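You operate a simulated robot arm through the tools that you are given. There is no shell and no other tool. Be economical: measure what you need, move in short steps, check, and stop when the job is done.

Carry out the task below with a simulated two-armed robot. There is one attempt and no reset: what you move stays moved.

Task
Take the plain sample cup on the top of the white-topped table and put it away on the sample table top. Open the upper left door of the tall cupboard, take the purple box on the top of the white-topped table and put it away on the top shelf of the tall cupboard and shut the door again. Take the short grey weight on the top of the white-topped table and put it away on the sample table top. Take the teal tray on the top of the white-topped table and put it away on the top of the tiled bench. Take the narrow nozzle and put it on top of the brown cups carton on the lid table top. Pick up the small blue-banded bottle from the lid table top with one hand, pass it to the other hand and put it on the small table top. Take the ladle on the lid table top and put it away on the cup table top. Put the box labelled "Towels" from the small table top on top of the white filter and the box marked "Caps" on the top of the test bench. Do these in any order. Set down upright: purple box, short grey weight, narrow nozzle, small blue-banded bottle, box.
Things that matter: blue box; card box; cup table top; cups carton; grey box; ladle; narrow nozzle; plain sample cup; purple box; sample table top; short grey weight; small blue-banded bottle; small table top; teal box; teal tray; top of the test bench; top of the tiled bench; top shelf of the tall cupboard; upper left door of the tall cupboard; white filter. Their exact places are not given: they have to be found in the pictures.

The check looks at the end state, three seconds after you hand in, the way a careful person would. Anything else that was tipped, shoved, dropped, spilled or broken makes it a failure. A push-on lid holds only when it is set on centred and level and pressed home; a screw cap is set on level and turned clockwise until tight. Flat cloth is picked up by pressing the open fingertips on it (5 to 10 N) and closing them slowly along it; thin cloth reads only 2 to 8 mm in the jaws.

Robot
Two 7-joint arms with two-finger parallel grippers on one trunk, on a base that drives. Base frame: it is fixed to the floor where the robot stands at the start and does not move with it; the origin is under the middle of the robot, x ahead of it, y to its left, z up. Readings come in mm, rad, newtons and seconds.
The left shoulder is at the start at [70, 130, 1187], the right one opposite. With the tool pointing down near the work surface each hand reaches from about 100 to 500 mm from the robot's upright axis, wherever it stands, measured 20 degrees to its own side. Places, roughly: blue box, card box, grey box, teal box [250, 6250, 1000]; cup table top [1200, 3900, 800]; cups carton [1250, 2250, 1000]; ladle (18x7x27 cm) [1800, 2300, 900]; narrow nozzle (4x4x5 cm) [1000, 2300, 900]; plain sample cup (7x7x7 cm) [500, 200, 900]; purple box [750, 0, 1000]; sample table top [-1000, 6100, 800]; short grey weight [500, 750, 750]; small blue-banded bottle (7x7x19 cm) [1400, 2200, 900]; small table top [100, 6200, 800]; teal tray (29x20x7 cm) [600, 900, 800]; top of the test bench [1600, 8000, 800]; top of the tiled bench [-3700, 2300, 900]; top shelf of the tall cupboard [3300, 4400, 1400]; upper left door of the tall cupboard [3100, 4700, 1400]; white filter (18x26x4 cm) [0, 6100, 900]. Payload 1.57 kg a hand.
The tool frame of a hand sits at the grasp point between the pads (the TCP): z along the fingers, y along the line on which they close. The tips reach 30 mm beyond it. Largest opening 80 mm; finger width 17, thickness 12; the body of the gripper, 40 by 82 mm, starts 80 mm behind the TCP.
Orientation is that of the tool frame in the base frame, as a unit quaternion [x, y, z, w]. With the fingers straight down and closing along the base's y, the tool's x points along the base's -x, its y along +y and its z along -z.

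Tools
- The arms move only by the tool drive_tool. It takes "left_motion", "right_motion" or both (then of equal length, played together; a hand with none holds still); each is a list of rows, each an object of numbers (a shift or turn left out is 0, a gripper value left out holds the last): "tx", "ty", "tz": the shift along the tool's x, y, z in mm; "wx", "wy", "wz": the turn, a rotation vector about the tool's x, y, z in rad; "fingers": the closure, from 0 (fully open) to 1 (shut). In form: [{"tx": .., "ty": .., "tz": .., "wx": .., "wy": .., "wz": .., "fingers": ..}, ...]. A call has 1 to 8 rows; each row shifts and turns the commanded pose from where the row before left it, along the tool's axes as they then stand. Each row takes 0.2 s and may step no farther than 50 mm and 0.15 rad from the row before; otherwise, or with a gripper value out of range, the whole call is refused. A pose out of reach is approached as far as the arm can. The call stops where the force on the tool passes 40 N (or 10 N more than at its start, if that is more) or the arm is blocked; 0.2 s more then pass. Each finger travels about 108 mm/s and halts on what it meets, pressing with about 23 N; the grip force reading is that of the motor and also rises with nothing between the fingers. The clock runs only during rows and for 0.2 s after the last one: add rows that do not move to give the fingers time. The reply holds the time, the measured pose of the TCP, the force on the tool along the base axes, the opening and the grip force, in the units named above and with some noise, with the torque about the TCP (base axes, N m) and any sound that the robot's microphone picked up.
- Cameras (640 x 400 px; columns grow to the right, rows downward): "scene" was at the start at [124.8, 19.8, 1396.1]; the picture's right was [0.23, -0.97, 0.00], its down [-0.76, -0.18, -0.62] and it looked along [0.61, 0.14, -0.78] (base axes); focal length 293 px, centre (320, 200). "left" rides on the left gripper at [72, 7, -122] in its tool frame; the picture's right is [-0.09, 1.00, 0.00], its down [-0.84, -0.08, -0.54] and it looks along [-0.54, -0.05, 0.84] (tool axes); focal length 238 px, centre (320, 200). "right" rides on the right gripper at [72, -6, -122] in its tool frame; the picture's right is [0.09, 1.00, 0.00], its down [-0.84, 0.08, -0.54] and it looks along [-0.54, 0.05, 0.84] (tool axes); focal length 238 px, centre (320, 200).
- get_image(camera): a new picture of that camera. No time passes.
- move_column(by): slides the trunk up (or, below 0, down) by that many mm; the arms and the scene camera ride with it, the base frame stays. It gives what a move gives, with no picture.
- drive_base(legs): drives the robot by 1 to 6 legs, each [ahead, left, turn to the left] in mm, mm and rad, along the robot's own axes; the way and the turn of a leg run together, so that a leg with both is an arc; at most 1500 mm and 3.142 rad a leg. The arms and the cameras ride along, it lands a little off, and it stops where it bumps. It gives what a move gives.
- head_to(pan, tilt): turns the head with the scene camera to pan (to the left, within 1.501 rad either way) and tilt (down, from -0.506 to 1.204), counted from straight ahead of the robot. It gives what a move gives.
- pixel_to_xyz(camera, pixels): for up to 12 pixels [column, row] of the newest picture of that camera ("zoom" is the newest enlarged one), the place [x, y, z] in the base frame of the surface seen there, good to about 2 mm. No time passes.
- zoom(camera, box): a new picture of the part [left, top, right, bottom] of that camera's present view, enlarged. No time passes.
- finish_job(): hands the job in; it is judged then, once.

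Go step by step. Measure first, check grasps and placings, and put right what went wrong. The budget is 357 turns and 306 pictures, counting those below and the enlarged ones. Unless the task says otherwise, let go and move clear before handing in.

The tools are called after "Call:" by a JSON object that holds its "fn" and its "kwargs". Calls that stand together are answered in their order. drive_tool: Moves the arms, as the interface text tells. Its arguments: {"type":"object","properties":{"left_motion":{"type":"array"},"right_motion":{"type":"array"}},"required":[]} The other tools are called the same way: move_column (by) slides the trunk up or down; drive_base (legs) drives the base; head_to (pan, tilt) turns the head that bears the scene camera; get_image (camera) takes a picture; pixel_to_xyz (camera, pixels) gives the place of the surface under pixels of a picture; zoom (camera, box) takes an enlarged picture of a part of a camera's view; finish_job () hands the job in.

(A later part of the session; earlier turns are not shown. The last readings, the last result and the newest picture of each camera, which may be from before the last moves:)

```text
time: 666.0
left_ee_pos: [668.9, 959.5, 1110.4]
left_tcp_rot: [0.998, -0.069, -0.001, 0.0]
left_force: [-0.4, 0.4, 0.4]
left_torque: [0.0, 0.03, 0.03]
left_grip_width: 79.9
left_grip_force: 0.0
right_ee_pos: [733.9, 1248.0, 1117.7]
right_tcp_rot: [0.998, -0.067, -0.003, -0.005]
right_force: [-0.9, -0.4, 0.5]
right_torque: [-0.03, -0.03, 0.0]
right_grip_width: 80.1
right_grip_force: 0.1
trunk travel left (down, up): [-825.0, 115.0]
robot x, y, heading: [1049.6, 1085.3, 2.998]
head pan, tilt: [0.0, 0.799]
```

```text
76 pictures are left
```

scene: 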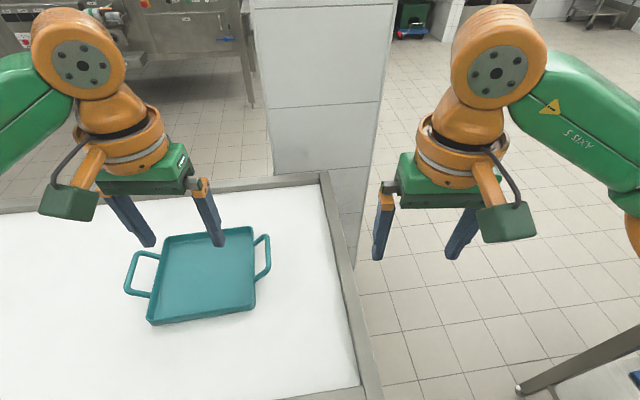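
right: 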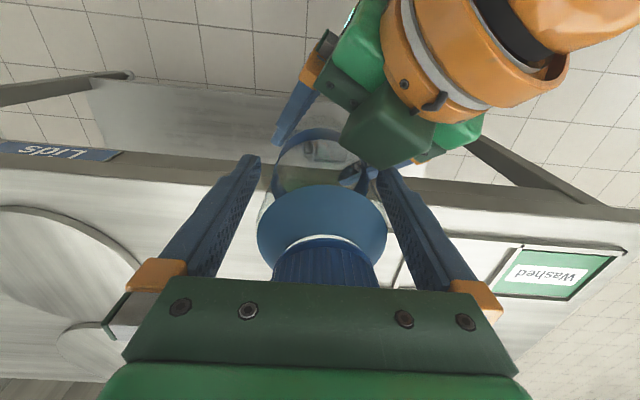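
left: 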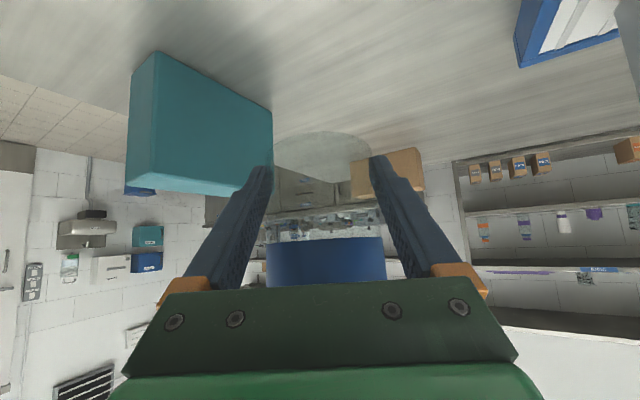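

The base touched the table's edge. I back off 60 mm, straighten, and shift left.

Call:
{"fn": "drive_base", "kwargs": {"legs": [[-70, 0, 0], [0, 0, 0.143], [0, 172, 0]]}}

Call:
{"fn": "get_image", "kwargs": {"camera": "scene"}}

```text
time: 668.6
left_ee_pos: [759.8, 729.4, 1111.4]
left_tcp_rot: [1.0, 0.002, -0.001, 0.002]
left_force: [-0.2, 0.8, -0.3]
left_torque: [0.01, -0.02, -0.02]
left_grip_width: 80.0
left_grip_force: 0.1
right_ee_pos: [782.1, 1025.7, 1116.4]
right_tcp_rot: [1.0, 0.005, -0.004, -0.002]
right_force: [0.1, -1.1, -0.2]
right_torque: [-0.03, -0.02, 0.02]
right_grip_width: 79.8
right_grip_force: 0.1
trunk travel left (down, up): [-825.0, 115.0]
robot x, y, heading: [1117.0, 905.7, -3.138]
head pan, tilt: [0.0, 0.799]
```

```text
75 pictures are left
```

scene: 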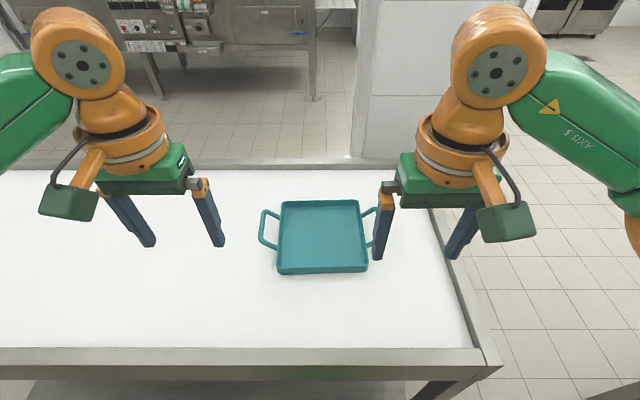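

Good view of the tray. I measure the handles.

Call:
{"fn": "zoom", "kwargs": {"camera": "scene", "box": [240, 180, 400, 290]}}

Call:
{"fn": "pixel_to_xyz", "kwargs": {"camera": "scene", "pixels": [[263, 228], [262, 235], [264, 215], [270, 246], [275, 212], [374, 212], [280, 203], [358, 202], [278, 270], [367, 268], [320, 240], [300, 360]]}}

Call:
{"fn": "get_image", "kwargs": {"camera": "right"}}

```text
3.64 times, centred on (320, 235) of scene
```

zoom: 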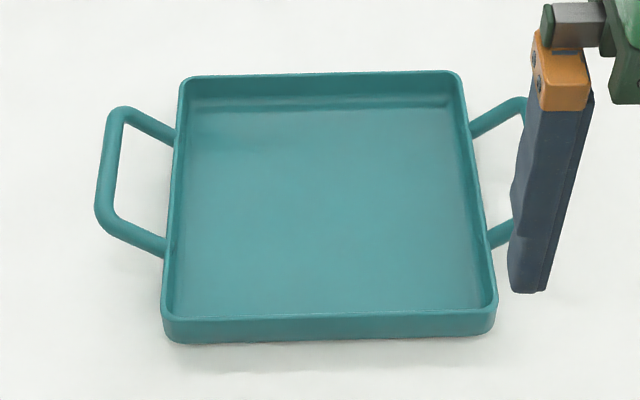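

```text
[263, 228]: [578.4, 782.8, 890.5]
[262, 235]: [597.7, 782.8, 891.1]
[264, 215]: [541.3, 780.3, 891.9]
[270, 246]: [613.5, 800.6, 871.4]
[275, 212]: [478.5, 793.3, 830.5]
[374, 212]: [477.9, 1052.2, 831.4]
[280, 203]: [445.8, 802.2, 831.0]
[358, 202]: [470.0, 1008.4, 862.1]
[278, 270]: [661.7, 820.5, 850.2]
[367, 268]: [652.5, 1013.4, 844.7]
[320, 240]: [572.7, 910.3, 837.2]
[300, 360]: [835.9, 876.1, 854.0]
```

```text
73 pictures are left
```

right: 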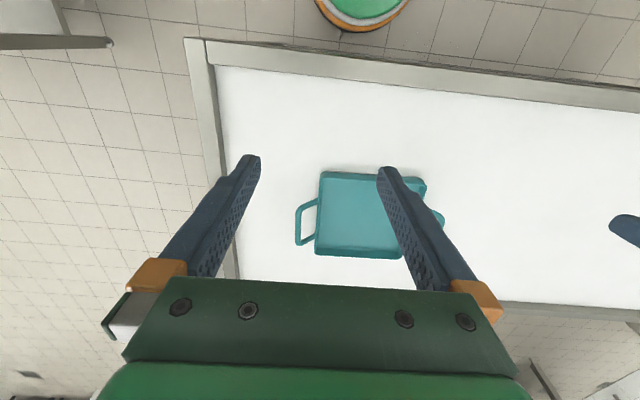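

Call:
{"fn": "pixel_to_xyz", "kwargs": {"camera": "right", "pixels": [[298, 215], [298, 230], [298, 242], [308, 202], [306, 243], [320, 175], [318, 250]]}}

Call:
{"fn": "get_image", "kwargs": {"camera": "left"}}

```text
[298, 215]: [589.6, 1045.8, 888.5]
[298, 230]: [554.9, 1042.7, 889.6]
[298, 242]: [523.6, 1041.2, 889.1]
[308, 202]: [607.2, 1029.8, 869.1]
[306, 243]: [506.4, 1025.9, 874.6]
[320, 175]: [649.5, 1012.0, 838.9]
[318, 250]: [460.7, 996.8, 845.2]
```

```text
72 pictures are left
```

left: 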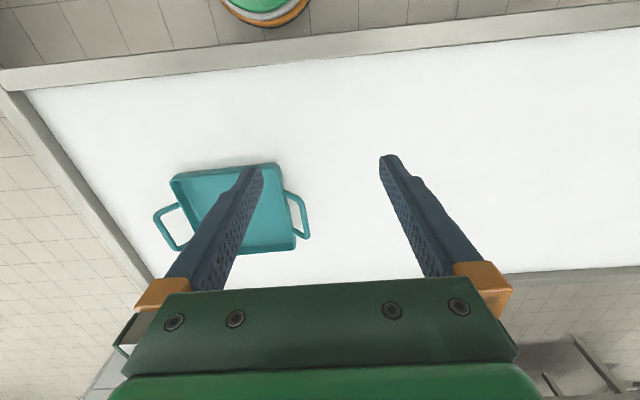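

Handle bars: left-hand one at (569,782), right-hand one at (556,1043), z≈884. I drive 65 mm nearer, lower the trunk 90 mm, partly close the fingers and move over the bars.

Call:
{"fn": "drive_base", "kwargs": {"legs": [[62, 0, -0.003]]}}

Call:
{"fn": "move_column", "kwargs": {"by": -90}}

Call:
{"fn": "drive_tool", "kwargs": {"left_motion": [{"tx": -40, "ty": -15, "fingers": 0.6}, {"tx": -40, "ty": -15}, {"tx": -40, "ty": -20}, {"tz": 20}, {}], "right_motion": [{"tx": -45, "ty": -5, "fingers": 0.6}, {"tx": -45, "ty": -5}, {"tx": -45, "ty": -5}, {"tx": -20, "tz": 20}, {}]}}

Call:
{"fn": "get_image", "kwargs": {"camera": "left"}}

Call:
{"fn": "get_image", "kwargs": {"camera": "right"}}

```text
time: 669.6
left_ee_pos: [703.6, 728.1, 1113.0]
left_tcp_rot: [1.0, 0.001, -0.005, 0.0]
left_force: [0.4, 0.0, -0.1]
left_torque: [-0.04, 0.1, -0.03]
left_grip_width: 80.1
left_grip_force: 0.1
right_ee_pos: [728.8, 1022.6, 1119.2]
right_tcp_rot: [1.0, 0.005, -0.008, -0.004]
right_force: [0.7, -0.7, 0.2]
right_torque: [0.01, 0.07, 0.01]
right_grip_width: 80.1
right_grip_force: 0.0
trunk travel left (down, up): [-825.0, 115.0]
robot x, y, heading: [1057.7, 906.8, -3.141]
head pan, tilt: [0.0, 0.799]
```

```text
time: 670.9
left_ee_pos: [698.2, 727.2, 1019.4]
left_tcp_rot: [1.0, 0.0, -0.002, 0.0]
left_force: [0.8, 0.4, -0.7]
left_torque: [-0.01, -0.01, 0.02]
left_grip_width: 80.0
left_grip_force: 0.0
right_ee_pos: [720.7, 1021.0, 1026.5]
right_tcp_rot: [1.0, 0.004, -0.004, -0.004]
right_force: [-0.5, -0.2, -1.2]
right_torque: [0.0, -0.01, 0.0]
right_grip_width: 80.0
right_grip_force: 0.0
trunk travel left (down, up): [-735.0, 205.0]
robot x, y, heading: [1056.3, 905.5, -3.143]
head pan, tilt: [0.0, 0.799]
```

```text
time: 672.1
left_ee_pos: [585.3, 774.3, 1000.9]
left_tcp_rot: [1.0, 0.0, 0.0, 0.0]
left_force: [-0.1, -0.9, -0.3]
left_torque: [0.0, -0.06, 0.01]
left_grip_width: 32.2
left_grip_force: 0.0
left hand out of reach, approached as far as the arm can: row 3, 4
right_ee_pos: [584.6, 1042.9, 1013.2]
right_tcp_rot: [1.0, 0.005, -0.005, -0.004]
right_force: [-1.3, -0.2, -0.5]
right_torque: [0.0, -0.01, -0.01]
right_grip_width: 32.0
right_grip_force: 0.1
right hand out of reach, approached as far as the arm can: row 3, 4
trunk travel left (down, up): [-735.0, 205.0]
robot x, y, heading: [1057.9, 902.4, -3.144]
head pan, tilt: [0.0, 0.799]
```

```text
71 pictures are left
```

left: 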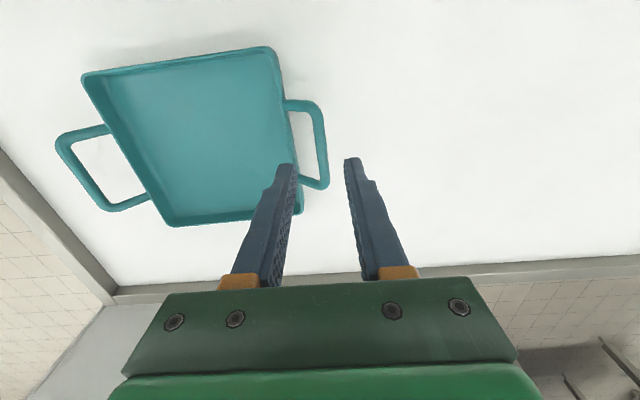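

```text
70 pictures are left
```

right: 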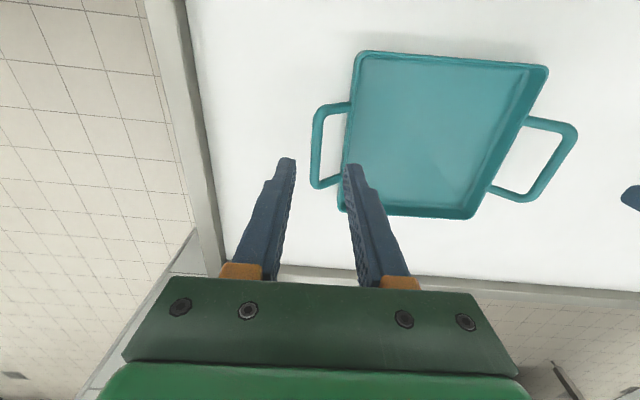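

I lower both hands to z≈925 (tips just above the bars) where the reach is better, then extend.

Call:
{"fn": "drive_tool", "kwargs": {"left_motion": [{"tz": 38, "ty": -4}, {"tz": 36, "ty": -3}, {"tx": -14}, {}], "right_motion": [{"tz": 44}, {"tz": 42}, {"tx": -22}, {}]}}

Call:
{"fn": "get_image", "kwargs": {"camera": "left"}}

Call:
{"fn": "get_image", "kwargs": {"camera": "right"}}

```text
time: 673.1
left_ee_pos: [570.8, 782.4, 931.2]
left_tcp_rot: [1.0, 0.001, -0.002, 0.0]
left_force: [0.5, 0.3, -1.0]
left_torque: [-0.04, 0.01, -0.04]
left_grip_width: 32.0
left_grip_force: 0.1
left hand out of reach, approached as far as the arm can: row 1, 2, 3
right_ee_pos: [573.1, 1043.6, 925.2]
right_tcp_rot: [1.0, 0.004, -0.003, -0.004]
right_force: [0.8, 0.3, 0.5]
right_torque: [-0.05, 0.01, -0.02]
right_grip_width: 32.1
right_grip_force: 0.1
right hand out of reach, approached as far as the arm can: row 3
trunk travel left (down, up): [-735.0, 205.0]
robot x, y, heading: [1054.7, 906.3, -3.141]
head pan, tilt: [0.0, 0.799]
```

```text
69 pictures are left
```

left: 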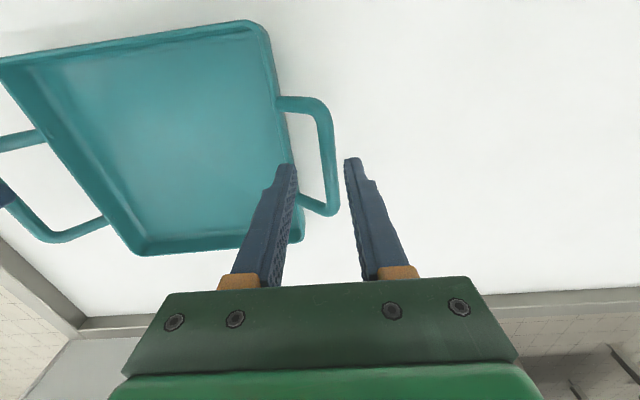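

```text
68 pictures are left
```

right: 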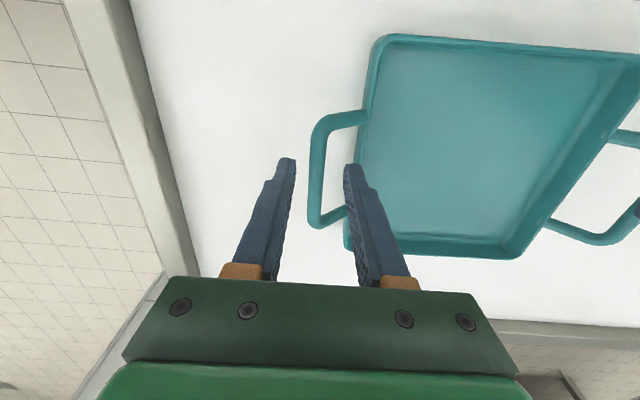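

Both bars are between the fingers. I narrow to ~26 mm, lower to the bar height, close both and check.

Call:
{"fn": "drive_tool", "kwargs": {"left_motion": [{"fingers": 0.67}, {"tz": 25}, {"tz": 20}, {}, {"fingers": 0.85}, {"fingers": 1}, {}], "right_motion": [{"fingers": 0.67}, {"tz": 22}, {"tz": 17}, {}, {"fingers": 0.85}, {"fingers": 1}, {}]}}

Call:
{"fn": "get_image", "kwargs": {"camera": "left"}}

Call:
{"fn": "get_image", "kwargs": {"camera": "right"}}

```text
time: 674.6
left_ee_pos: [570.0, 777.2, 885.2]
left_tcp_rot: [1.0, 0.003, -0.002, 0.005]
left_force: [-2.6, -1.9, -0.1]
left_torque: [-0.03, -0.07, 0.32]
left_grip_width: 11.4
left_grip_force: 22.5
right_ee_pos: [572.4, 1047.9, 887.3]
right_tcp_rot: [1.0, 0.002, -0.004, -0.008]
right_force: [3.3, 1.0, 1.4]
right_torque: [0.03, 0.19, 0.37]
right_grip_width: 12.0
right_grip_force: 22.9
trunk travel left (down, up): [-735.0, 205.0]
robot x, y, heading: [1056.6, 906.6, -3.139]
head pan, tilt: [0.0, 0.799]
stopped in row 7 (left hand): the force on the tool passed its limit at 42 N (the readings are from after the stop); the commanded pose is now the measured one
```

```text
67 pictures are left
```

left: 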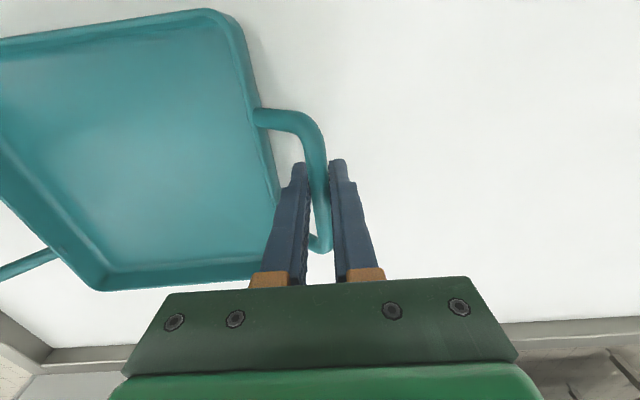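

```text
66 pictures are left
```

right: 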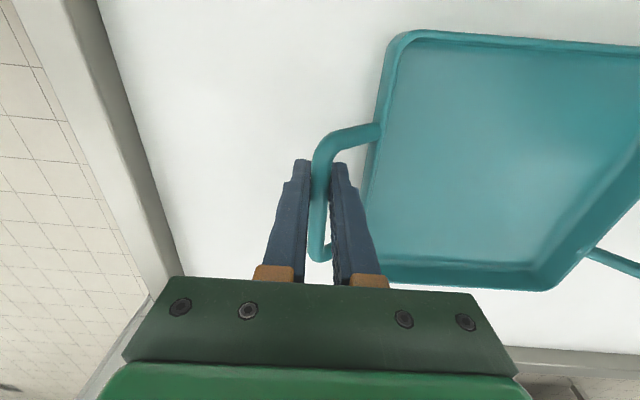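

Both handles are gripped. I lift both hands together.

Call:
{"fn": "drive_tool", "kwargs": {"left_motion": [{"tz": -8}, {"tz": -20}, {"tz": -25}, {"tz": -25}, {}], "right_motion": [{"tz": -8}, {"tz": -20}, {"tz": -25}, {"tz": -25}, {}]}}

Call:
{"fn": "get_image", "kwargs": {"camera": "scene"}}

```text
time: 675.9
left_ee_pos: [575.2, 775.6, 960.5]
left_tcp_rot: [1.0, 0.004, 0.0, 0.005]
left_force: [-2.9, -2.1, -0.6]
left_torque: [0.02, 0.26, 0.38]
left_grip_width: 11.9
left_grip_force: 23.2
left hand out of reach, approached as far as the arm can: row 4
right_ee_pos: [571.8, 1046.4, 964.0]
right_tcp_rot: [1.0, 0.002, -0.004, -0.008]
right_force: [1.9, 2.9, -1.4]
right_torque: [0.04, -0.31, 0.42]
right_grip_width: 12.0
right_grip_force: 22.5
trunk travel left (down, up): [-735.0, 205.0]
robot x, y, heading: [1060.2, 908.1, -3.139]
head pan, tilt: [0.0, 0.799]
```

```text
65 pictures are left
```

scene: 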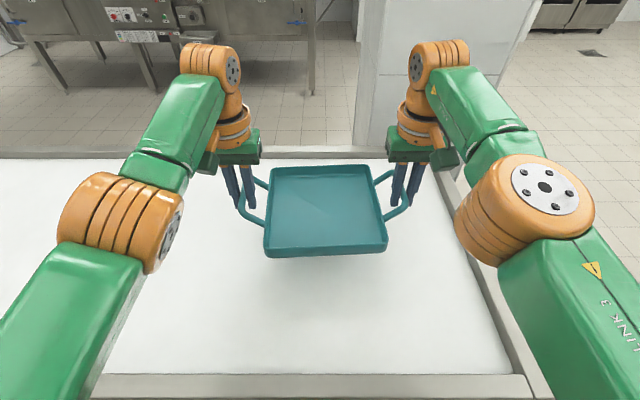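

Tray lifted level. I raise the trunk 170 mm, then pull both hands in equally.

Call:
{"fn": "move_column", "kwargs": {"by": 170}}

Call:
{"fn": "drive_tool", "kwargs": {"left_motion": [{"tx": 25}, {"tx": 35}, {"tx": 35}, {"tx": 35}, {}], "right_motion": [{"tx": 25}, {"tx": 35}, {"tx": 35}, {"tx": 35}, {}]}}

Call:
{"fn": "get_image", "kwargs": {"camera": "scene"}}

```text
time: 677.8
left_ee_pos: [575.3, 776.1, 1131.2]
left_tcp_rot: [1.0, 0.004, 0.0, 0.005]
left_force: [-3.1, 11.3, -0.3]
left_torque: [0.02, -0.01, 0.44]
left_grip_width: 11.9
left_grip_force: 22.4
right_ee_pos: [572.1, 1046.3, 1134.2]
right_tcp_rot: [1.0, 0.002, -0.004, -0.009]
right_force: [2.9, -11.0, -0.8]
right_torque: [-0.04, -0.05, 0.39]
right_grip_width: 12.0
right_grip_force: 23.3
trunk travel left (down, up): [-905.0, 35.0]
robot x, y, heading: [1056.9, 904.7, -3.141]
head pan, tilt: [0.0, 0.799]
```

```text
time: 678.4
left_ee_pos: [635.7, 777.3, 1130.6]
left_tcp_rot: [1.0, 0.002, -0.003, 0.0]
left_force: [-4.2, 3.1, -0.9]
left_torque: [0.05, -0.2, 0.48]
left_grip_width: 16.4
left_grip_force: 23.1
right_ee_pos: [574.0, 1039.9, 1133.9]
right_tcp_rot: [1.0, 0.006, -0.004, -0.004]
right_force: [3.5, -2.6, -0.6]
right_torque: [-0.05, 0.17, 0.41]
right_grip_width: 16.0
right_grip_force: 23.2
right hand out of reach, approached as far as the arm can: row 1, 2, 3
trunk travel left (down, up): [-905.0, 35.0]
robot x, y, heading: [1056.3, 905.1, -3.141]
head pan, tilt: [0.0, 0.799]
stopped in row 3 (left hand): the force on the tool passed its limit at 47 N (the readings are from after the stop); the commanded pose is now the measured one
```

```text
64 pictures are left
```

scene: 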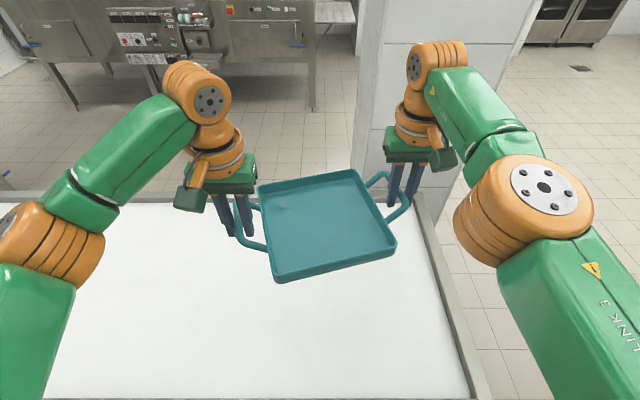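

The left moved 60 mm but the right did not, so the tray yawed. I move the right hand back alone in small steps.

Call:
{"fn": "drive_tool", "kwargs": {"right_motion": [{"tx": 20}, {"tx": 20}, {}]}}

```text
time: 679.2
left_ee_pos: [635.0, 778.7, 1129.8]
left_tcp_rot: [1.0, 0.002, -0.002, 0.0]
left_force: [-5.8, 6.8, -1.5]
left_torque: [-0.02, 0.13, 0.54]
left_grip_width: 16.5
left_grip_force: 22.9
right_ee_pos: [572.7, 1042.6, 1133.1]
right_tcp_rot: [1.0, 0.006, -0.002, -0.003]
right_force: [5.4, -7.2, -1.3]
right_torque: [0.04, -0.16, 0.5]
right_grip_width: 16.1
right_grip_force: 23.2
right hand out of reach, approached as far as the arm can: row 1, 2
trunk travel left (down, up): [-905.0, 35.0]
robot x, y, heading: [1057.3, 906.6, -3.142]
head pan, tilt: [0.0, 0.799]
```

Call:
{"fn": "drive_tool", "kwargs": {"right_motion": [{"tx": 30, "tz": 6}, {"tx": 30, "tz": -6}, {}]}}

```text
time: 680.0
left_ee_pos: [636.2, 774.2, 1130.0]
left_tcp_rot: [1.0, 0.004, 0.0, 0.005]
left_force: [0.8, -37.9, -1.9]
left_torque: [0.07, -0.24, 0.4]
left_grip_width: 13.8
left_grip_force: 22.9
right_ee_pos: [606.0, 1043.7, 1137.2]
right_tcp_rot: [1.0, 0.002, -0.001, -0.008]
right_force: [-0.2, 38.0, -0.5]
right_torque: [0.05, 0.2, 0.39]
right_grip_width: 13.6
right_grip_force: 22.9
right hand out of reach, approached as far as the arm can: row 1
trunk travel left (down, up): [-905.0, 35.0]
robot x, y, heading: [1058.2, 906.4, -3.145]
head pan, tilt: [0.0, 0.799]
```

The right follows now; the hands are slightly too close (38 N). I spread them 2 mm each and bring the right back another 28 mm.

Call:
{"fn": "drive_tool", "kwargs": {"left_motion": [{"ty": 2}, {}, {}, {}], "right_motion": [{"ty": -2}, {"tx": 14}, {"tx": 14}, {}]}}

Call:
{"fn": "get_image", "kwargs": {"camera": "scene"}}

```text
time: 681.0
left_ee_pos: [636.1, 775.1, 1129.3]
left_tcp_rot: [1.0, 0.002, -0.002, 0.002]
left_force: [-3.5, -42.9, -1.7]
left_torque: [0.03, -0.13, 0.38]
left_grip_width: 11.9
left_grip_force: 23.0
right_ee_pos: [633.3, 1044.3, 1138.4]
right_tcp_rot: [1.0, 0.005, -0.001, -0.006]
right_force: [2.8, 42.8, -0.7]
right_torque: [0.11, 0.12, 0.37]
right_grip_width: 12.2
right_grip_force: 22.5
trunk travel left (down, up): [-905.0, 35.0]
robot x, y, heading: [1061.1, 902.4, -3.135]
head pan, tilt: [0.0, 0.799]
```

```text
63 pictures are left
```

scene: 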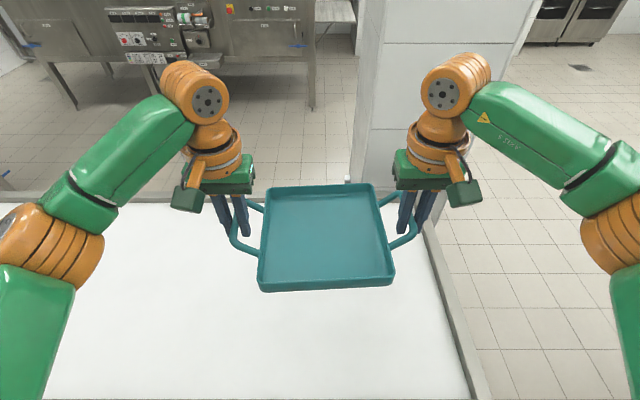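

Tray is square again. I relieve the side force (spread 3 mm each) and level the right side.

Call:
{"fn": "drive_tool", "kwargs": {"left_motion": [{"ty": 2}, {"ty": 1}, {}], "right_motion": [{"ty": -2, "tz": 4}, {"ty": -1, "tz": 3}, {}]}}

Call:
{"fn": "drive_base", "kwargs": {"legs": [[-150, 0, 0], [0, -750, 0]]}}

Call:
{"fn": "get_image", "kwargs": {"camera": "scene"}}

```text
time: 681.8
left_ee_pos: [634.7, 774.2, 1129.8]
left_tcp_rot: [1.0, -0.001, -0.004, -0.002]
left_force: [-3.1, 6.0, -0.4]
left_torque: [0.01, 0.12, 0.4]
left_grip_width: 12.1
left_grip_force: 22.9
right_ee_pos: [634.5, 1045.6, 1132.2]
right_tcp_rot: [1.0, 0.008, -0.002, -0.001]
right_force: [3.6, -6.5, -1.3]
right_torque: [0.02, -0.13, 0.45]
right_grip_width: 11.6
right_grip_force: 23.0
trunk travel left (down, up): [-905.0, 35.0]
robot x, y, heading: [1059.3, 905.9, -3.144]
head pan, tilt: [0.0, 0.799]
```

```text
time: 683.4
left_ee_pos: [789.1, 774.1, 1131.4]
left_tcp_rot: [1.0, 0.0, -0.005, -0.002]
left_force: [-3.0, 1.2, -1.7]
left_torque: [0.06, -0.24, 0.42]
left_grip_width: 11.8
left_grip_force: 22.7
right_ee_pos: [789.2, 1046.3, 1133.3]
right_tcp_rot: [1.0, 0.009, -0.003, -0.002]
right_force: [3.6, -1.5, -1.5]
right_torque: [-0.03, 0.28, 0.43]
right_grip_width: 11.5
right_grip_force: 23.1
trunk travel left (down, up): [-905.0, 35.0]
robot x, y, heading: [1211.7, 905.8, -3.138]
head pan, tilt: [0.0, 0.799]
stopped in leg 2: the force on the tool passed its limit at 41 N (the readings are from after the stop); the commanded pose is now the measured one
```

```text
62 pictures are left
```

scene: 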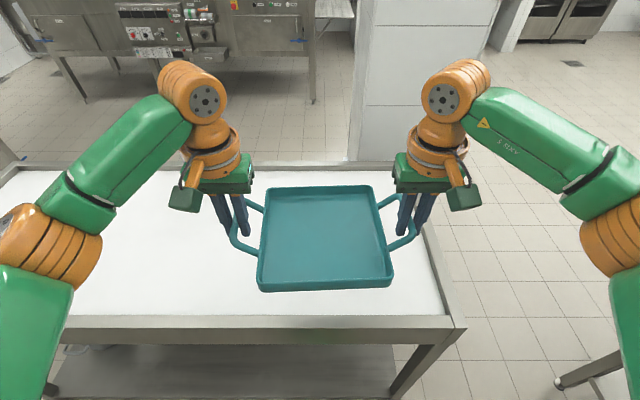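

Sideways acceleration tripped the force limit; the tray is fine. I retry with the forces now relaxed.

Call:
{"fn": "drive_base", "kwargs": {"legs": [[0, -740, 0]]}}

```text
time: 687.5
left_ee_pos: [788.0, 1529.8, 1130.5]
left_tcp_rot: [1.0, 0.0, -0.004, -0.002]
left_force: [-3.4, 2.6, -0.9]
left_torque: [-0.01, -0.06, 0.39]
left_grip_width: 11.8
left_grip_force: 22.9
right_ee_pos: [786.3, 1801.1, 1132.1]
right_tcp_rot: [1.0, 0.009, -0.002, -0.002]
right_force: [2.7, -2.4, -1.6]
right_torque: [0.02, -0.04, 0.39]
right_grip_width: 11.4
right_grip_force: 22.9
trunk travel left (down, up): [-905.0, 35.0]
robot x, y, heading: [1206.9, 1662.4, -3.137]
head pan, tilt: [0.0, 0.799]
```

I continue: ahead 590 mm with a 65 mm shift north, then check the pillar's clearance.

Call:
{"fn": "drive_base", "kwargs": {"legs": [[560, -60, 0]]}}

Call:
{"fn": "get_image", "kwargs": {"camera": "scene"}}

Call:
{"fn": "pixel_to_xyz", "kwargs": {"camera": "scene", "pixels": [[200, 50], [240, 50], [280, 60], [300, 40], [320, 200], [100, 100], [150, 300], [560, 250], [600, 300]]}}

```text
time: 690.8
left_ee_pos: [220.9, 1591.1, 1131.2]
left_tcp_rot: [1.0, 0.002, -0.004, -0.002]
left_force: [-2.8, 1.2, -0.7]
left_torque: [-0.01, 0.01, 0.42]
left_grip_width: 12.0
left_grip_force: 23.0
right_ee_pos: [218.7, 1862.4, 1133.2]
right_tcp_rot: [1.0, 0.009, -0.003, -0.002]
right_force: [2.9, -1.0, -1.0]
right_torque: [0.01, -0.03, 0.43]
right_grip_width: 11.9
right_grip_force: 23.3
trunk travel left (down, up): [-905.0, 35.0]
robot x, y, heading: [639.3, 1720.4, -3.139]
head pan, tilt: [0.0, 0.799]
```

```text
61 pictures are left
```

scene: 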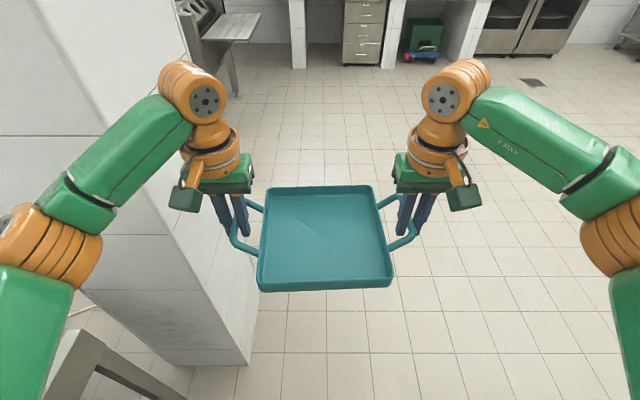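

```text
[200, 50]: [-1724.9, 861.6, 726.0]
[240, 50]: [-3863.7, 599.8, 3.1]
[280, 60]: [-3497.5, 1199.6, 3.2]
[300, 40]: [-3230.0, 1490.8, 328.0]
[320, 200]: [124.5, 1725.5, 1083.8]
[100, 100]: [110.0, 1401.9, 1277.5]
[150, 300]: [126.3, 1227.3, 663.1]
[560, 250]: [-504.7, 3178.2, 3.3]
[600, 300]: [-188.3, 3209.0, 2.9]
```

Pillar's edge is at y≈1440, hands at ≥1541. I go ahead 85, north 580, then west toward the tiled bench.

Call:
{"fn": "drive_base", "kwargs": {"legs": [[85, 0, 0], [0, -580, 0]]}}

Call:
{"fn": "drive_base", "kwargs": {"legs": [[1500, 0, 0], [1200, 0, 0]]}}

Call:
{"fn": "head_to", "kwargs": {"pan": 0.0, "tilt": 0.55}}

Call:
{"fn": "get_image", "kwargs": {"camera": "scene"}}

```text
time: 693.2
left_ee_pos: [109.4, 1798.0, 1130.7]
left_tcp_rot: [0.999, -0.049, -0.006, -0.005]
left_force: [-2.8, 0.2, -1.1]
left_torque: [0.01, -0.32, 0.4]
left_grip_width: 11.8
left_grip_force: 22.8
right_ee_pos: [137.0, 2068.1, 1134.1]
right_tcp_rot: [0.999, -0.041, -0.001, -0.003]
right_force: [2.5, -1.8, -0.5]
right_torque: [0.0, 0.3, 0.37]
right_grip_width: 11.3
right_grip_force: 23.0
trunk travel left (down, up): [-905.0, 35.0]
robot x, y, heading: [538.5, 1888.9, 3.037]
head pan, tilt: [0.0, 0.799]
stopped in leg 2: the robot was blocked; the commanded pose is now the measured one
```

```text
time: 706.2
left_ee_pos: [-2552.8, 2051.6, 1131.2]
left_tcp_rot: [0.999, -0.049, -0.004, -0.002]
left_force: [-2.3, 1.3, -0.2]
left_torque: [0.04, -0.03, 0.38]
left_grip_width: 11.7
left_grip_force: 22.7
right_ee_pos: [-2524.7, 2321.4, 1133.1]
right_tcp_rot: [0.999, -0.042, -0.001, -0.001]
right_force: [2.3, -1.9, -1.6]
right_torque: [0.01, -0.04, 0.39]
right_grip_width: 11.5
right_grip_force: 23.2
trunk travel left (down, up): [-905.0, 35.0]
robot x, y, heading: [-2118.5, 2142.5, 3.045]
head pan, tilt: [0.0, 0.799]
```

```text
time: 707.0
left_ee_pos: [-2552.2, 2053.3, 1130.6]
left_tcp_rot: [0.999, -0.05, -0.004, -0.001]
left_force: [-2.9, 1.5, -1.4]
left_torque: [0.02, 0.11, 0.37]
left_grip_width: 11.8
left_grip_force: 23.0
right_ee_pos: [-2525.8, 2321.7, 1131.6]
right_tcp_rot: [0.999, -0.041, -0.001, -0.001]
right_force: [2.4, -0.7, -1.9]
right_torque: [-0.01, -0.12, 0.34]
right_grip_width: 11.5
right_grip_force: 23.0
trunk travel left (down, up): [-905.0, 35.0]
robot x, y, heading: [-2118.8, 2140.6, 3.046]
head pan, tilt: [0.0, 0.55]
```

```text
60 pictures are left
```

scene: 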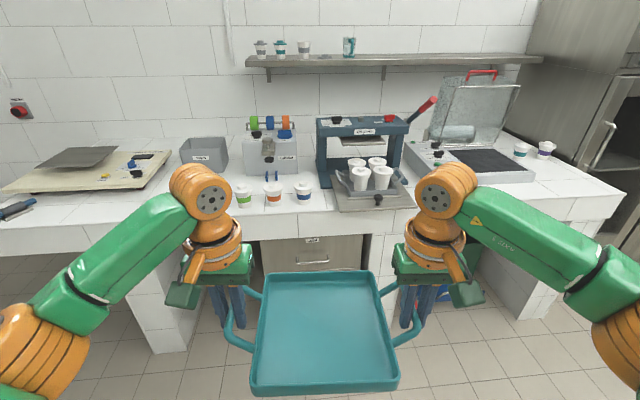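

The bench shows free space at the front left around (180,205). I measure candidate areas.

Call:
{"fn": "pixel_to_xyz", "kwargs": {"camera": "scene", "pixels": [[130, 220], [190, 168], [235, 205], [155, 190], [100, 225], [40, 240], [130, 195], [228, 170], [180, 232], [560, 200], [500, 210], [330, 230]]}}

Call:
{"fn": "zoom", "kwargs": {"camera": "scene", "box": [0, 110, 320, 260]}}

```text
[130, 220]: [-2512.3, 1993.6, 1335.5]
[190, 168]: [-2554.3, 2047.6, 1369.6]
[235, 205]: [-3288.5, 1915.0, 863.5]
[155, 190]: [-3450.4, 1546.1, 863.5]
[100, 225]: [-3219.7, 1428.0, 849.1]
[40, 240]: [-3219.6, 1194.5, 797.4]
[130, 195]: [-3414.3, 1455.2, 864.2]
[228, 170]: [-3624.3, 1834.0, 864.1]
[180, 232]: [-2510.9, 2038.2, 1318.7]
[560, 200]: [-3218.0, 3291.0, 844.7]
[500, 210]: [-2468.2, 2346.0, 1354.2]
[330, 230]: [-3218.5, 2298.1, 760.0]
```

```text
2.00 times, centred on (160, 185) of scene
```

zoom: 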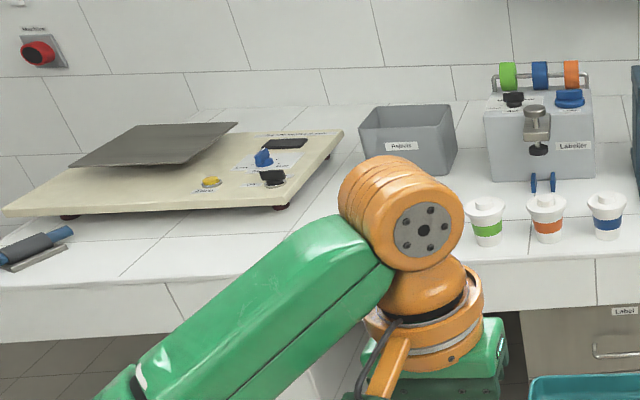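

Call:
{"fn": "pixel_to_xyz", "kwargs": {"camera": "scene", "pixels": [[140, 189], [75, 193], [165, 160], [205, 172], [225, 175], [238, 205], [20, 205], [115, 210], [160, 185]]}}

Call:
{"fn": "get_image", "kwargs": {"camera": "left"}}

```text
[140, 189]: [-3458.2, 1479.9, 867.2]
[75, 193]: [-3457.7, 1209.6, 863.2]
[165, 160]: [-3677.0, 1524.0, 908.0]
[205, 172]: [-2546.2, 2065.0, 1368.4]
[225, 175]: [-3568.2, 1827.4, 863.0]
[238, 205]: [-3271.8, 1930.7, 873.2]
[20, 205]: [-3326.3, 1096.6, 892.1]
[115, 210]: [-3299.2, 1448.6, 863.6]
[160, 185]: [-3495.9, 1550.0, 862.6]
```

```text
58 pictures are left
```

left: 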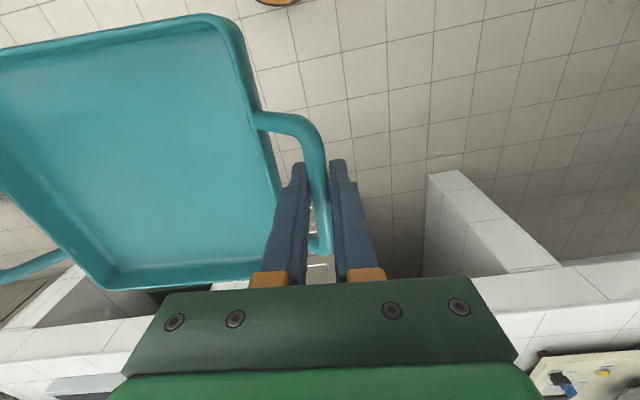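

Free area x -3225…-3560, y 1500–1900, top z=864. I align heading, shift left 455 mm and approach.

Call:
{"fn": "drive_base", "kwargs": {"legs": [[0, 0, 0.096], [0, 455, 0], [600, 0, 0]]}}

Call:
{"fn": "head_to", "kwargs": {"pan": 0.0, "tilt": 0.75}}

Call:
{"fn": "get_image", "kwargs": {"camera": "scene"}}

```text
time: 713.2
left_ee_pos: [-3148.2, 1572.5, 1131.1]
left_tcp_rot: [1.0, -0.004, -0.004, -0.002]
left_force: [-2.3, 1.7, 0.0]
left_torque: [-0.05, 0.04, 0.4]
left_grip_width: 11.6
left_grip_force: 23.2
right_ee_pos: [-3144.6, 1842.8, 1133.4]
right_tcp_rot: [1.0, 0.003, -0.002, -0.001]
right_force: [2.4, -0.9, -1.8]
right_torque: [0.02, -0.03, 0.4]
right_grip_width: 11.5
right_grip_force: 23.1
trunk travel left (down, up): [-905.0, 35.0]
robot x, y, heading: [-2725.4, 1700.7, 3.128]
head pan, tilt: [0.0, 0.55]
```

```text
time: 713.9
left_ee_pos: [-3149.8, 1572.3, 1130.8]
left_tcp_rot: [1.0, -0.004, -0.004, -0.002]
left_force: [-2.3, 1.5, -0.8]
left_torque: [-0.04, 0.09, 0.39]
left_grip_width: 11.5
left_grip_force: 23.0
right_ee_pos: [-3147.3, 1842.9, 1132.3]
right_tcp_rot: [1.0, 0.003, -0.001, -0.001]
right_force: [2.6, -0.8, -1.3]
right_torque: [-0.03, -0.11, 0.34]
right_grip_width: 11.5
right_grip_force: 23.1
trunk travel left (down, up): [-905.0, 35.0]
robot x, y, heading: [-2728.3, 1695.6, 3.133]
head pan, tilt: [0.0, 0.75]
```

```text
57 pictures are left
```

scene: 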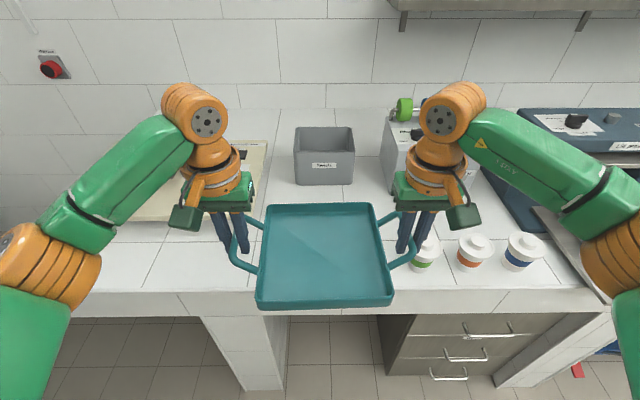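

I measure the nearest cup and the bin front.

Call:
{"fn": "pixel_to_xyz", "kwargs": {"camera": "scene", "pixels": [[418, 262], [425, 266], [412, 262], [325, 183], [300, 180], [350, 182], [180, 225], [400, 285], [320, 290], [262, 150]]}}

```text
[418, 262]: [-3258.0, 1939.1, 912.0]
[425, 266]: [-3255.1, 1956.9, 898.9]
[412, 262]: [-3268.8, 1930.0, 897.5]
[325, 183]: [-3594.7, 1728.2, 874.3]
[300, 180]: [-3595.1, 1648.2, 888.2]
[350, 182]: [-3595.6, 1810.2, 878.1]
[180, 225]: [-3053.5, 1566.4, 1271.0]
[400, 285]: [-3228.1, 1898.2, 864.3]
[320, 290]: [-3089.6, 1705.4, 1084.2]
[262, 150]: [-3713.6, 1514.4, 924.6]
```

Cup's nearest side is y=1930; bin front x=-3595. I drive ahead 187 mm with a small left shift.

Call:
{"fn": "drive_base", "kwargs": {"legs": [[187, 14, 0.008]]}}

Call:
{"fn": "move_column", "kwargs": {"by": -150}}

Call:
{"fn": "get_image", "kwargs": {"camera": "scene"}}

```text
time: 715.5
left_ee_pos: [-3328.3, 1556.5, 1131.8]
left_tcp_rot: [1.0, -0.001, -0.005, -0.002]
left_force: [-2.6, 1.5, -0.9]
left_torque: [0.02, 0.02, 0.41]
left_grip_width: 11.6
left_grip_force: 23.2
right_ee_pos: [-3328.0, 1826.8, 1132.8]
right_tcp_rot: [1.0, 0.007, -0.003, 0.0]
right_force: [2.9, -1.6, -1.0]
right_torque: [0.01, 0.0, 0.32]
right_grip_width: 11.6
right_grip_force: 23.2
trunk travel left (down, up): [-905.0, 35.0]
robot x, y, heading: [-2909.7, 1688.7, 3.138]
head pan, tilt: [0.0, 0.75]
```

```text
time: 717.2
left_ee_pos: [-3332.1, 1555.0, 980.5]
left_tcp_rot: [1.0, -0.001, -0.003, -0.002]
left_force: [-5.5, -0.3, 6.8]
left_torque: [0.0, -0.67, 0.37]
left_grip_width: 11.8
left_grip_force: 22.7
right_ee_pos: [-3329.9, 1824.4, 984.2]
right_tcp_rot: [1.0, 0.008, -0.001, -0.001]
right_force: [-3.2, -0.2, 18.1]
right_torque: [0.0, -0.17, 0.4]
right_grip_width: 11.5
right_grip_force: 23.2
trunk travel left (down, up): [-755.0, 185.0]
robot x, y, heading: [-2910.3, 1684.7, 3.144]
head pan, tilt: [0.0, 0.75]
```

```text
56 pictures are left
```

scene: 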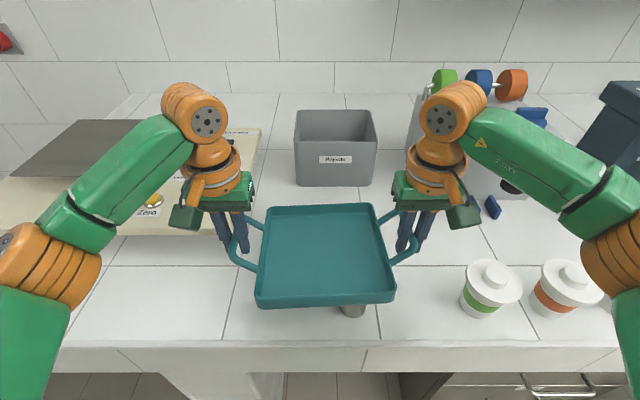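

There is an object under the tray at (352,310) and contact is felt. I lift immediately.

Call:
{"fn": "move_column", "kwargs": {"by": 60}}

Call:
{"fn": "get_image", "kwargs": {"camera": "scene"}}

Call:
{"fn": "zoom", "kwargs": {"camera": "scene", "box": [220, 180, 420, 340]}}

Call:
{"fn": "get_image", "kwargs": {"camera": "left"}}

```text
time: 718.2
left_ee_pos: [-3332.1, 1556.5, 1041.0]
left_tcp_rot: [1.0, 0.0, -0.004, -0.002]
left_force: [-2.8, 2.2, -0.9]
left_torque: [-0.05, 0.26, 0.45]
left_grip_width: 11.7
left_grip_force: 23.2
right_ee_pos: [-3330.2, 1826.2, 1041.4]
right_tcp_rot: [1.0, 0.008, -0.001, -0.001]
right_force: [2.7, -2.5, -1.4]
right_torque: [0.01, -0.29, 0.34]
right_grip_width: 11.5
right_grip_force: 23.1
trunk travel left (down, up): [-815.0, 125.0]
robot x, y, heading: [-2910.0, 1688.0, 3.133]
head pan, tilt: [0.0, 0.75]
```

```text
55 pictures are left
```

scene: 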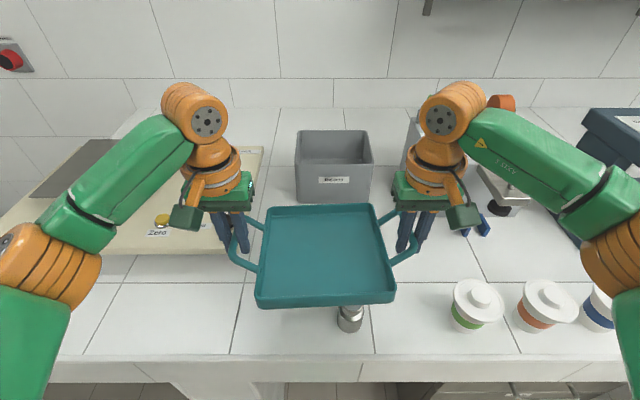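

```text
2.50 times, centred on (320, 260) of scene
```

zoom: 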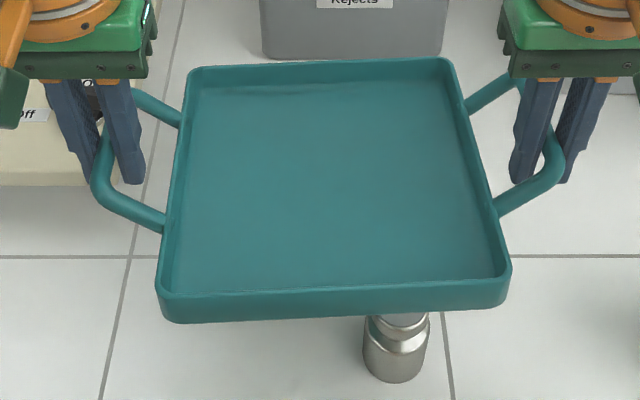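

```text
53 pictures are left
```

left: 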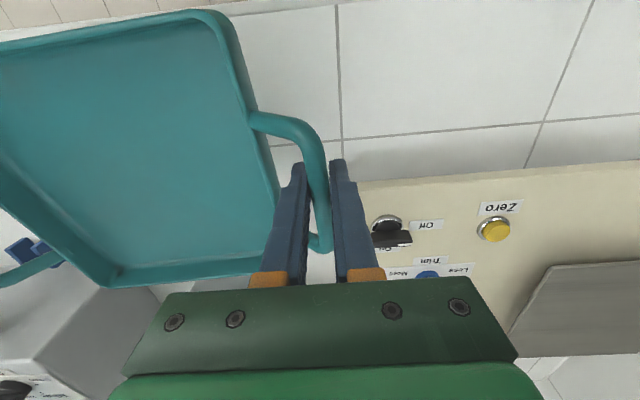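

A metal weight stands there (still upright). I back off 250 mm to see the area fully.

Call:
{"fn": "drive_base", "kwargs": {"legs": [[-270, 0, 0]]}}

Call:
{"fn": "get_image", "kwargs": {"camera": "scene"}}

```text
time: 720.1
left_ee_pos: [-3063.0, 1555.3, 1041.3]
left_tcp_rot: [1.0, -0.001, -0.003, -0.002]
left_force: [-2.0, 3.4, -1.9]
left_torque: [-0.08, -0.09, 0.43]
left_grip_width: 11.9
left_grip_force: 23.0
right_ee_pos: [-3062.9, 1825.2, 1041.1]
right_tcp_rot: [1.0, 0.01, 0.0, -0.001]
right_force: [3.1, -3.5, -1.5]
right_torque: [0.01, 0.05, 0.36]
right_grip_width: 11.7
right_grip_force: 23.0
trunk travel left (down, up): [-815.0, 125.0]
robot x, y, heading: [-2640.3, 1686.4, -3.137]
head pan, tilt: [0.0, 0.75]
```

```text
52 pictures are left
```

scene: 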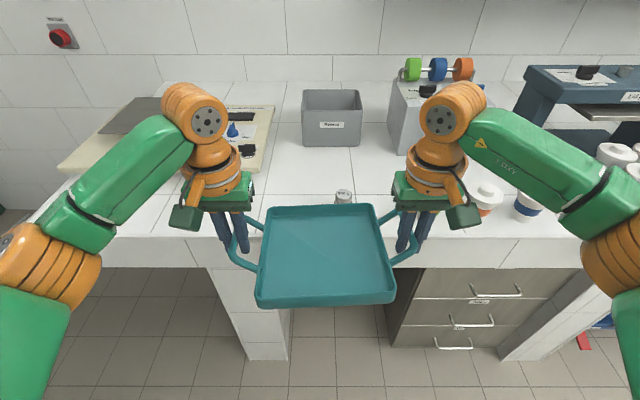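

Call:
{"fn": "pixel_to_xyz", "kwargs": {"camera": "scene", "pixels": [[343, 191], [343, 197], [337, 198], [350, 198], [270, 170], [160, 225], [120, 230], [200, 230], [60, 215], [262, 160]]}}

Call:
{"fn": "zoom", "kwargs": {"camera": "scene", "box": [20, 90, 380, 270]}}

```text
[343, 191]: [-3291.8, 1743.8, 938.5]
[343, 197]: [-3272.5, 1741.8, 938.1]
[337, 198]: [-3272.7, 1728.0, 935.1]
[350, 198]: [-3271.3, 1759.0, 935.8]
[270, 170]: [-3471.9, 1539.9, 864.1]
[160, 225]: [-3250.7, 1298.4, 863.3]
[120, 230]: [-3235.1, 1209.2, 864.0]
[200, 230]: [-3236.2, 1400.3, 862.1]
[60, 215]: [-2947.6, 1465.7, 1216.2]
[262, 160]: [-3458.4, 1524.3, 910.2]
```

```text
1.78 times, centred on (200, 180) of scene
```

zoom: 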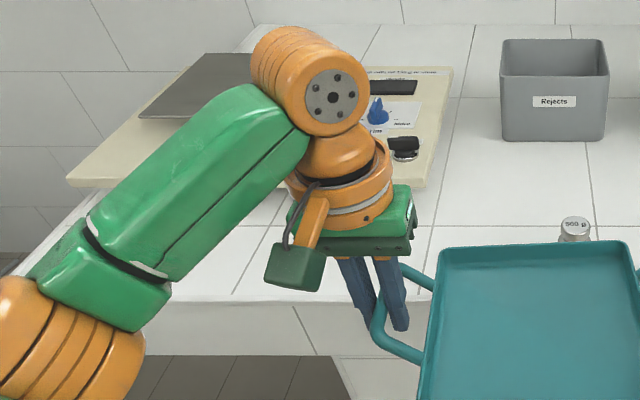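

The 500 g weight stands at (-3282,1743). I choose the area in front of the board: tray centre (-3333,1510). I shift left 180 mm and look again.

Call:
{"fn": "drive_base", "kwargs": {"legs": [[0, 180, 0]]}}

Call:
{"fn": "get_image", "kwargs": {"camera": "scene"}}

Call:
{"fn": "get_image", "kwargs": {"camera": "left"}}

Call:
{"fn": "get_image", "kwargs": {"camera": "right"}}

```text
time: 721.6
left_ee_pos: [-3059.3, 1380.5, 1041.7]
left_tcp_rot: [1.0, 0.002, -0.004, -0.003]
left_force: [-3.4, 1.3, -0.7]
left_torque: [-0.06, 0.08, 0.39]
left_grip_width: 11.6
left_grip_force: 23.5
right_ee_pos: [-3061.5, 1651.5, 1042.6]
right_tcp_rot: [1.0, 0.012, -0.001, 0.001]
right_force: [3.5, -0.6, -0.5]
right_torque: [-0.07, -0.12, 0.36]
right_grip_width: 11.6
right_grip_force: 22.4
trunk travel left (down, up): [-815.0, 125.0]
robot x, y, heading: [-2640.3, 1510.6, -3.135]
head pan, tilt: [0.0, 0.75]
```

```text
50 pictures are left
```

scene: 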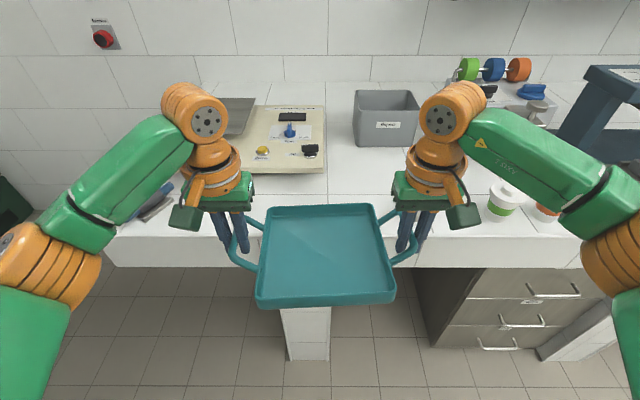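

```text
49 pictures are left
```

left: 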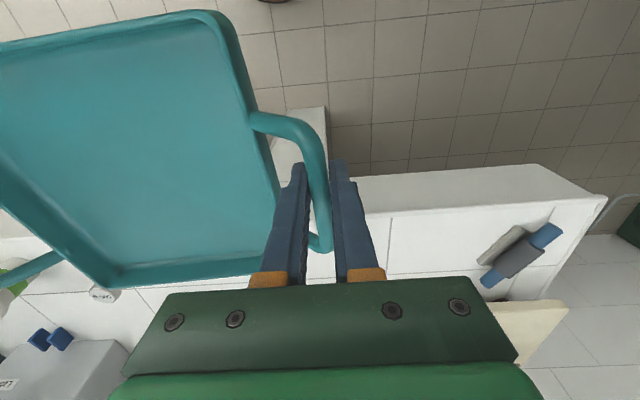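

```text
48 pictures are left
```

right: 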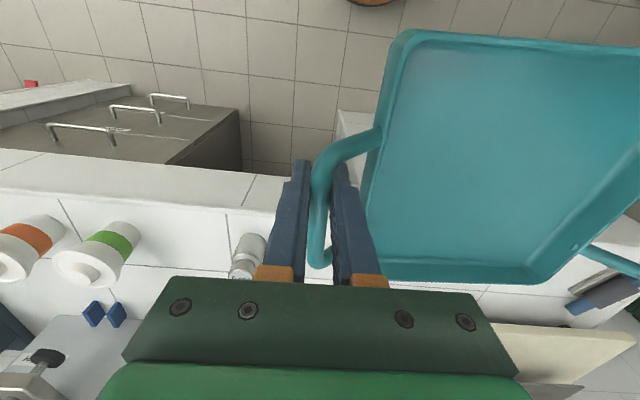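

The weight will be outside the right hand by ~50 mm. I drive ahead 258 mm.

Call:
{"fn": "drive_base", "kwargs": {"legs": [[258, 0, 0]]}}

Call:
{"fn": "get_image", "kwargs": {"camera": "scene"}}

Call:
{"fn": "get_image", "kwargs": {"camera": "right"}}

Call:
{"fn": "get_image", "kwargs": {"camera": "left"}}

```text
time: 723.4
left_ee_pos: [-3309.0, 1379.5, 1041.5]
left_tcp_rot: [1.0, 0.001, -0.005, -0.002]
left_force: [-2.0, 1.3, -1.3]
left_torque: [0.01, 0.04, 0.4]
left_grip_width: 11.8
left_grip_force: 23.2
right_ee_pos: [-3307.1, 1648.7, 1043.3]
right_tcp_rot: [1.0, 0.01, -0.003, -0.001]
right_force: [3.2, -0.6, -0.5]
right_torque: [0.02, -0.01, 0.33]
right_grip_width: 11.5
right_grip_force: 23.2
trunk travel left (down, up): [-815.0, 125.0]
robot x, y, heading: [-2886.9, 1509.8, -3.138]
head pan, tilt: [0.0, 0.75]
```

```text
47 pictures are left
```

scene: 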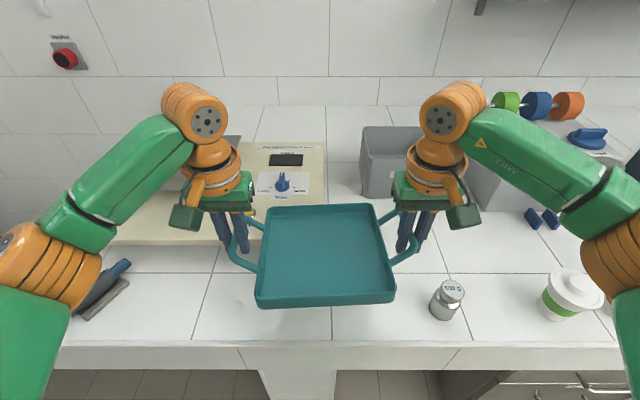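

```text
46 pictures are left
```

right: 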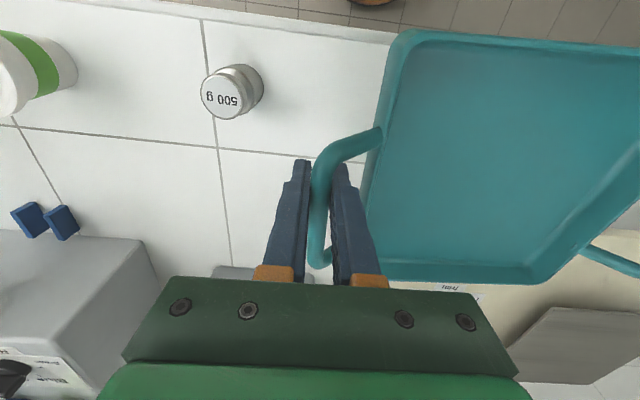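

```text
45 pictures are left
```

left: 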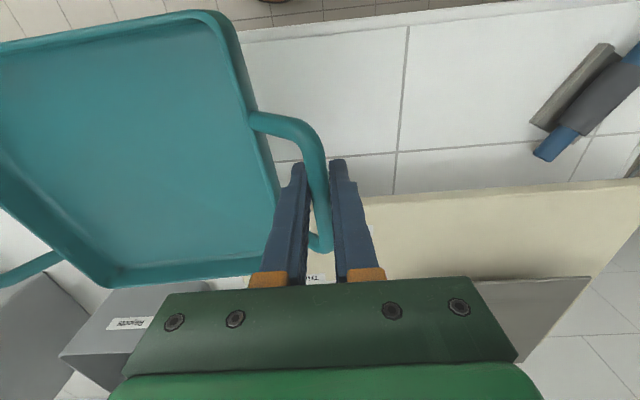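

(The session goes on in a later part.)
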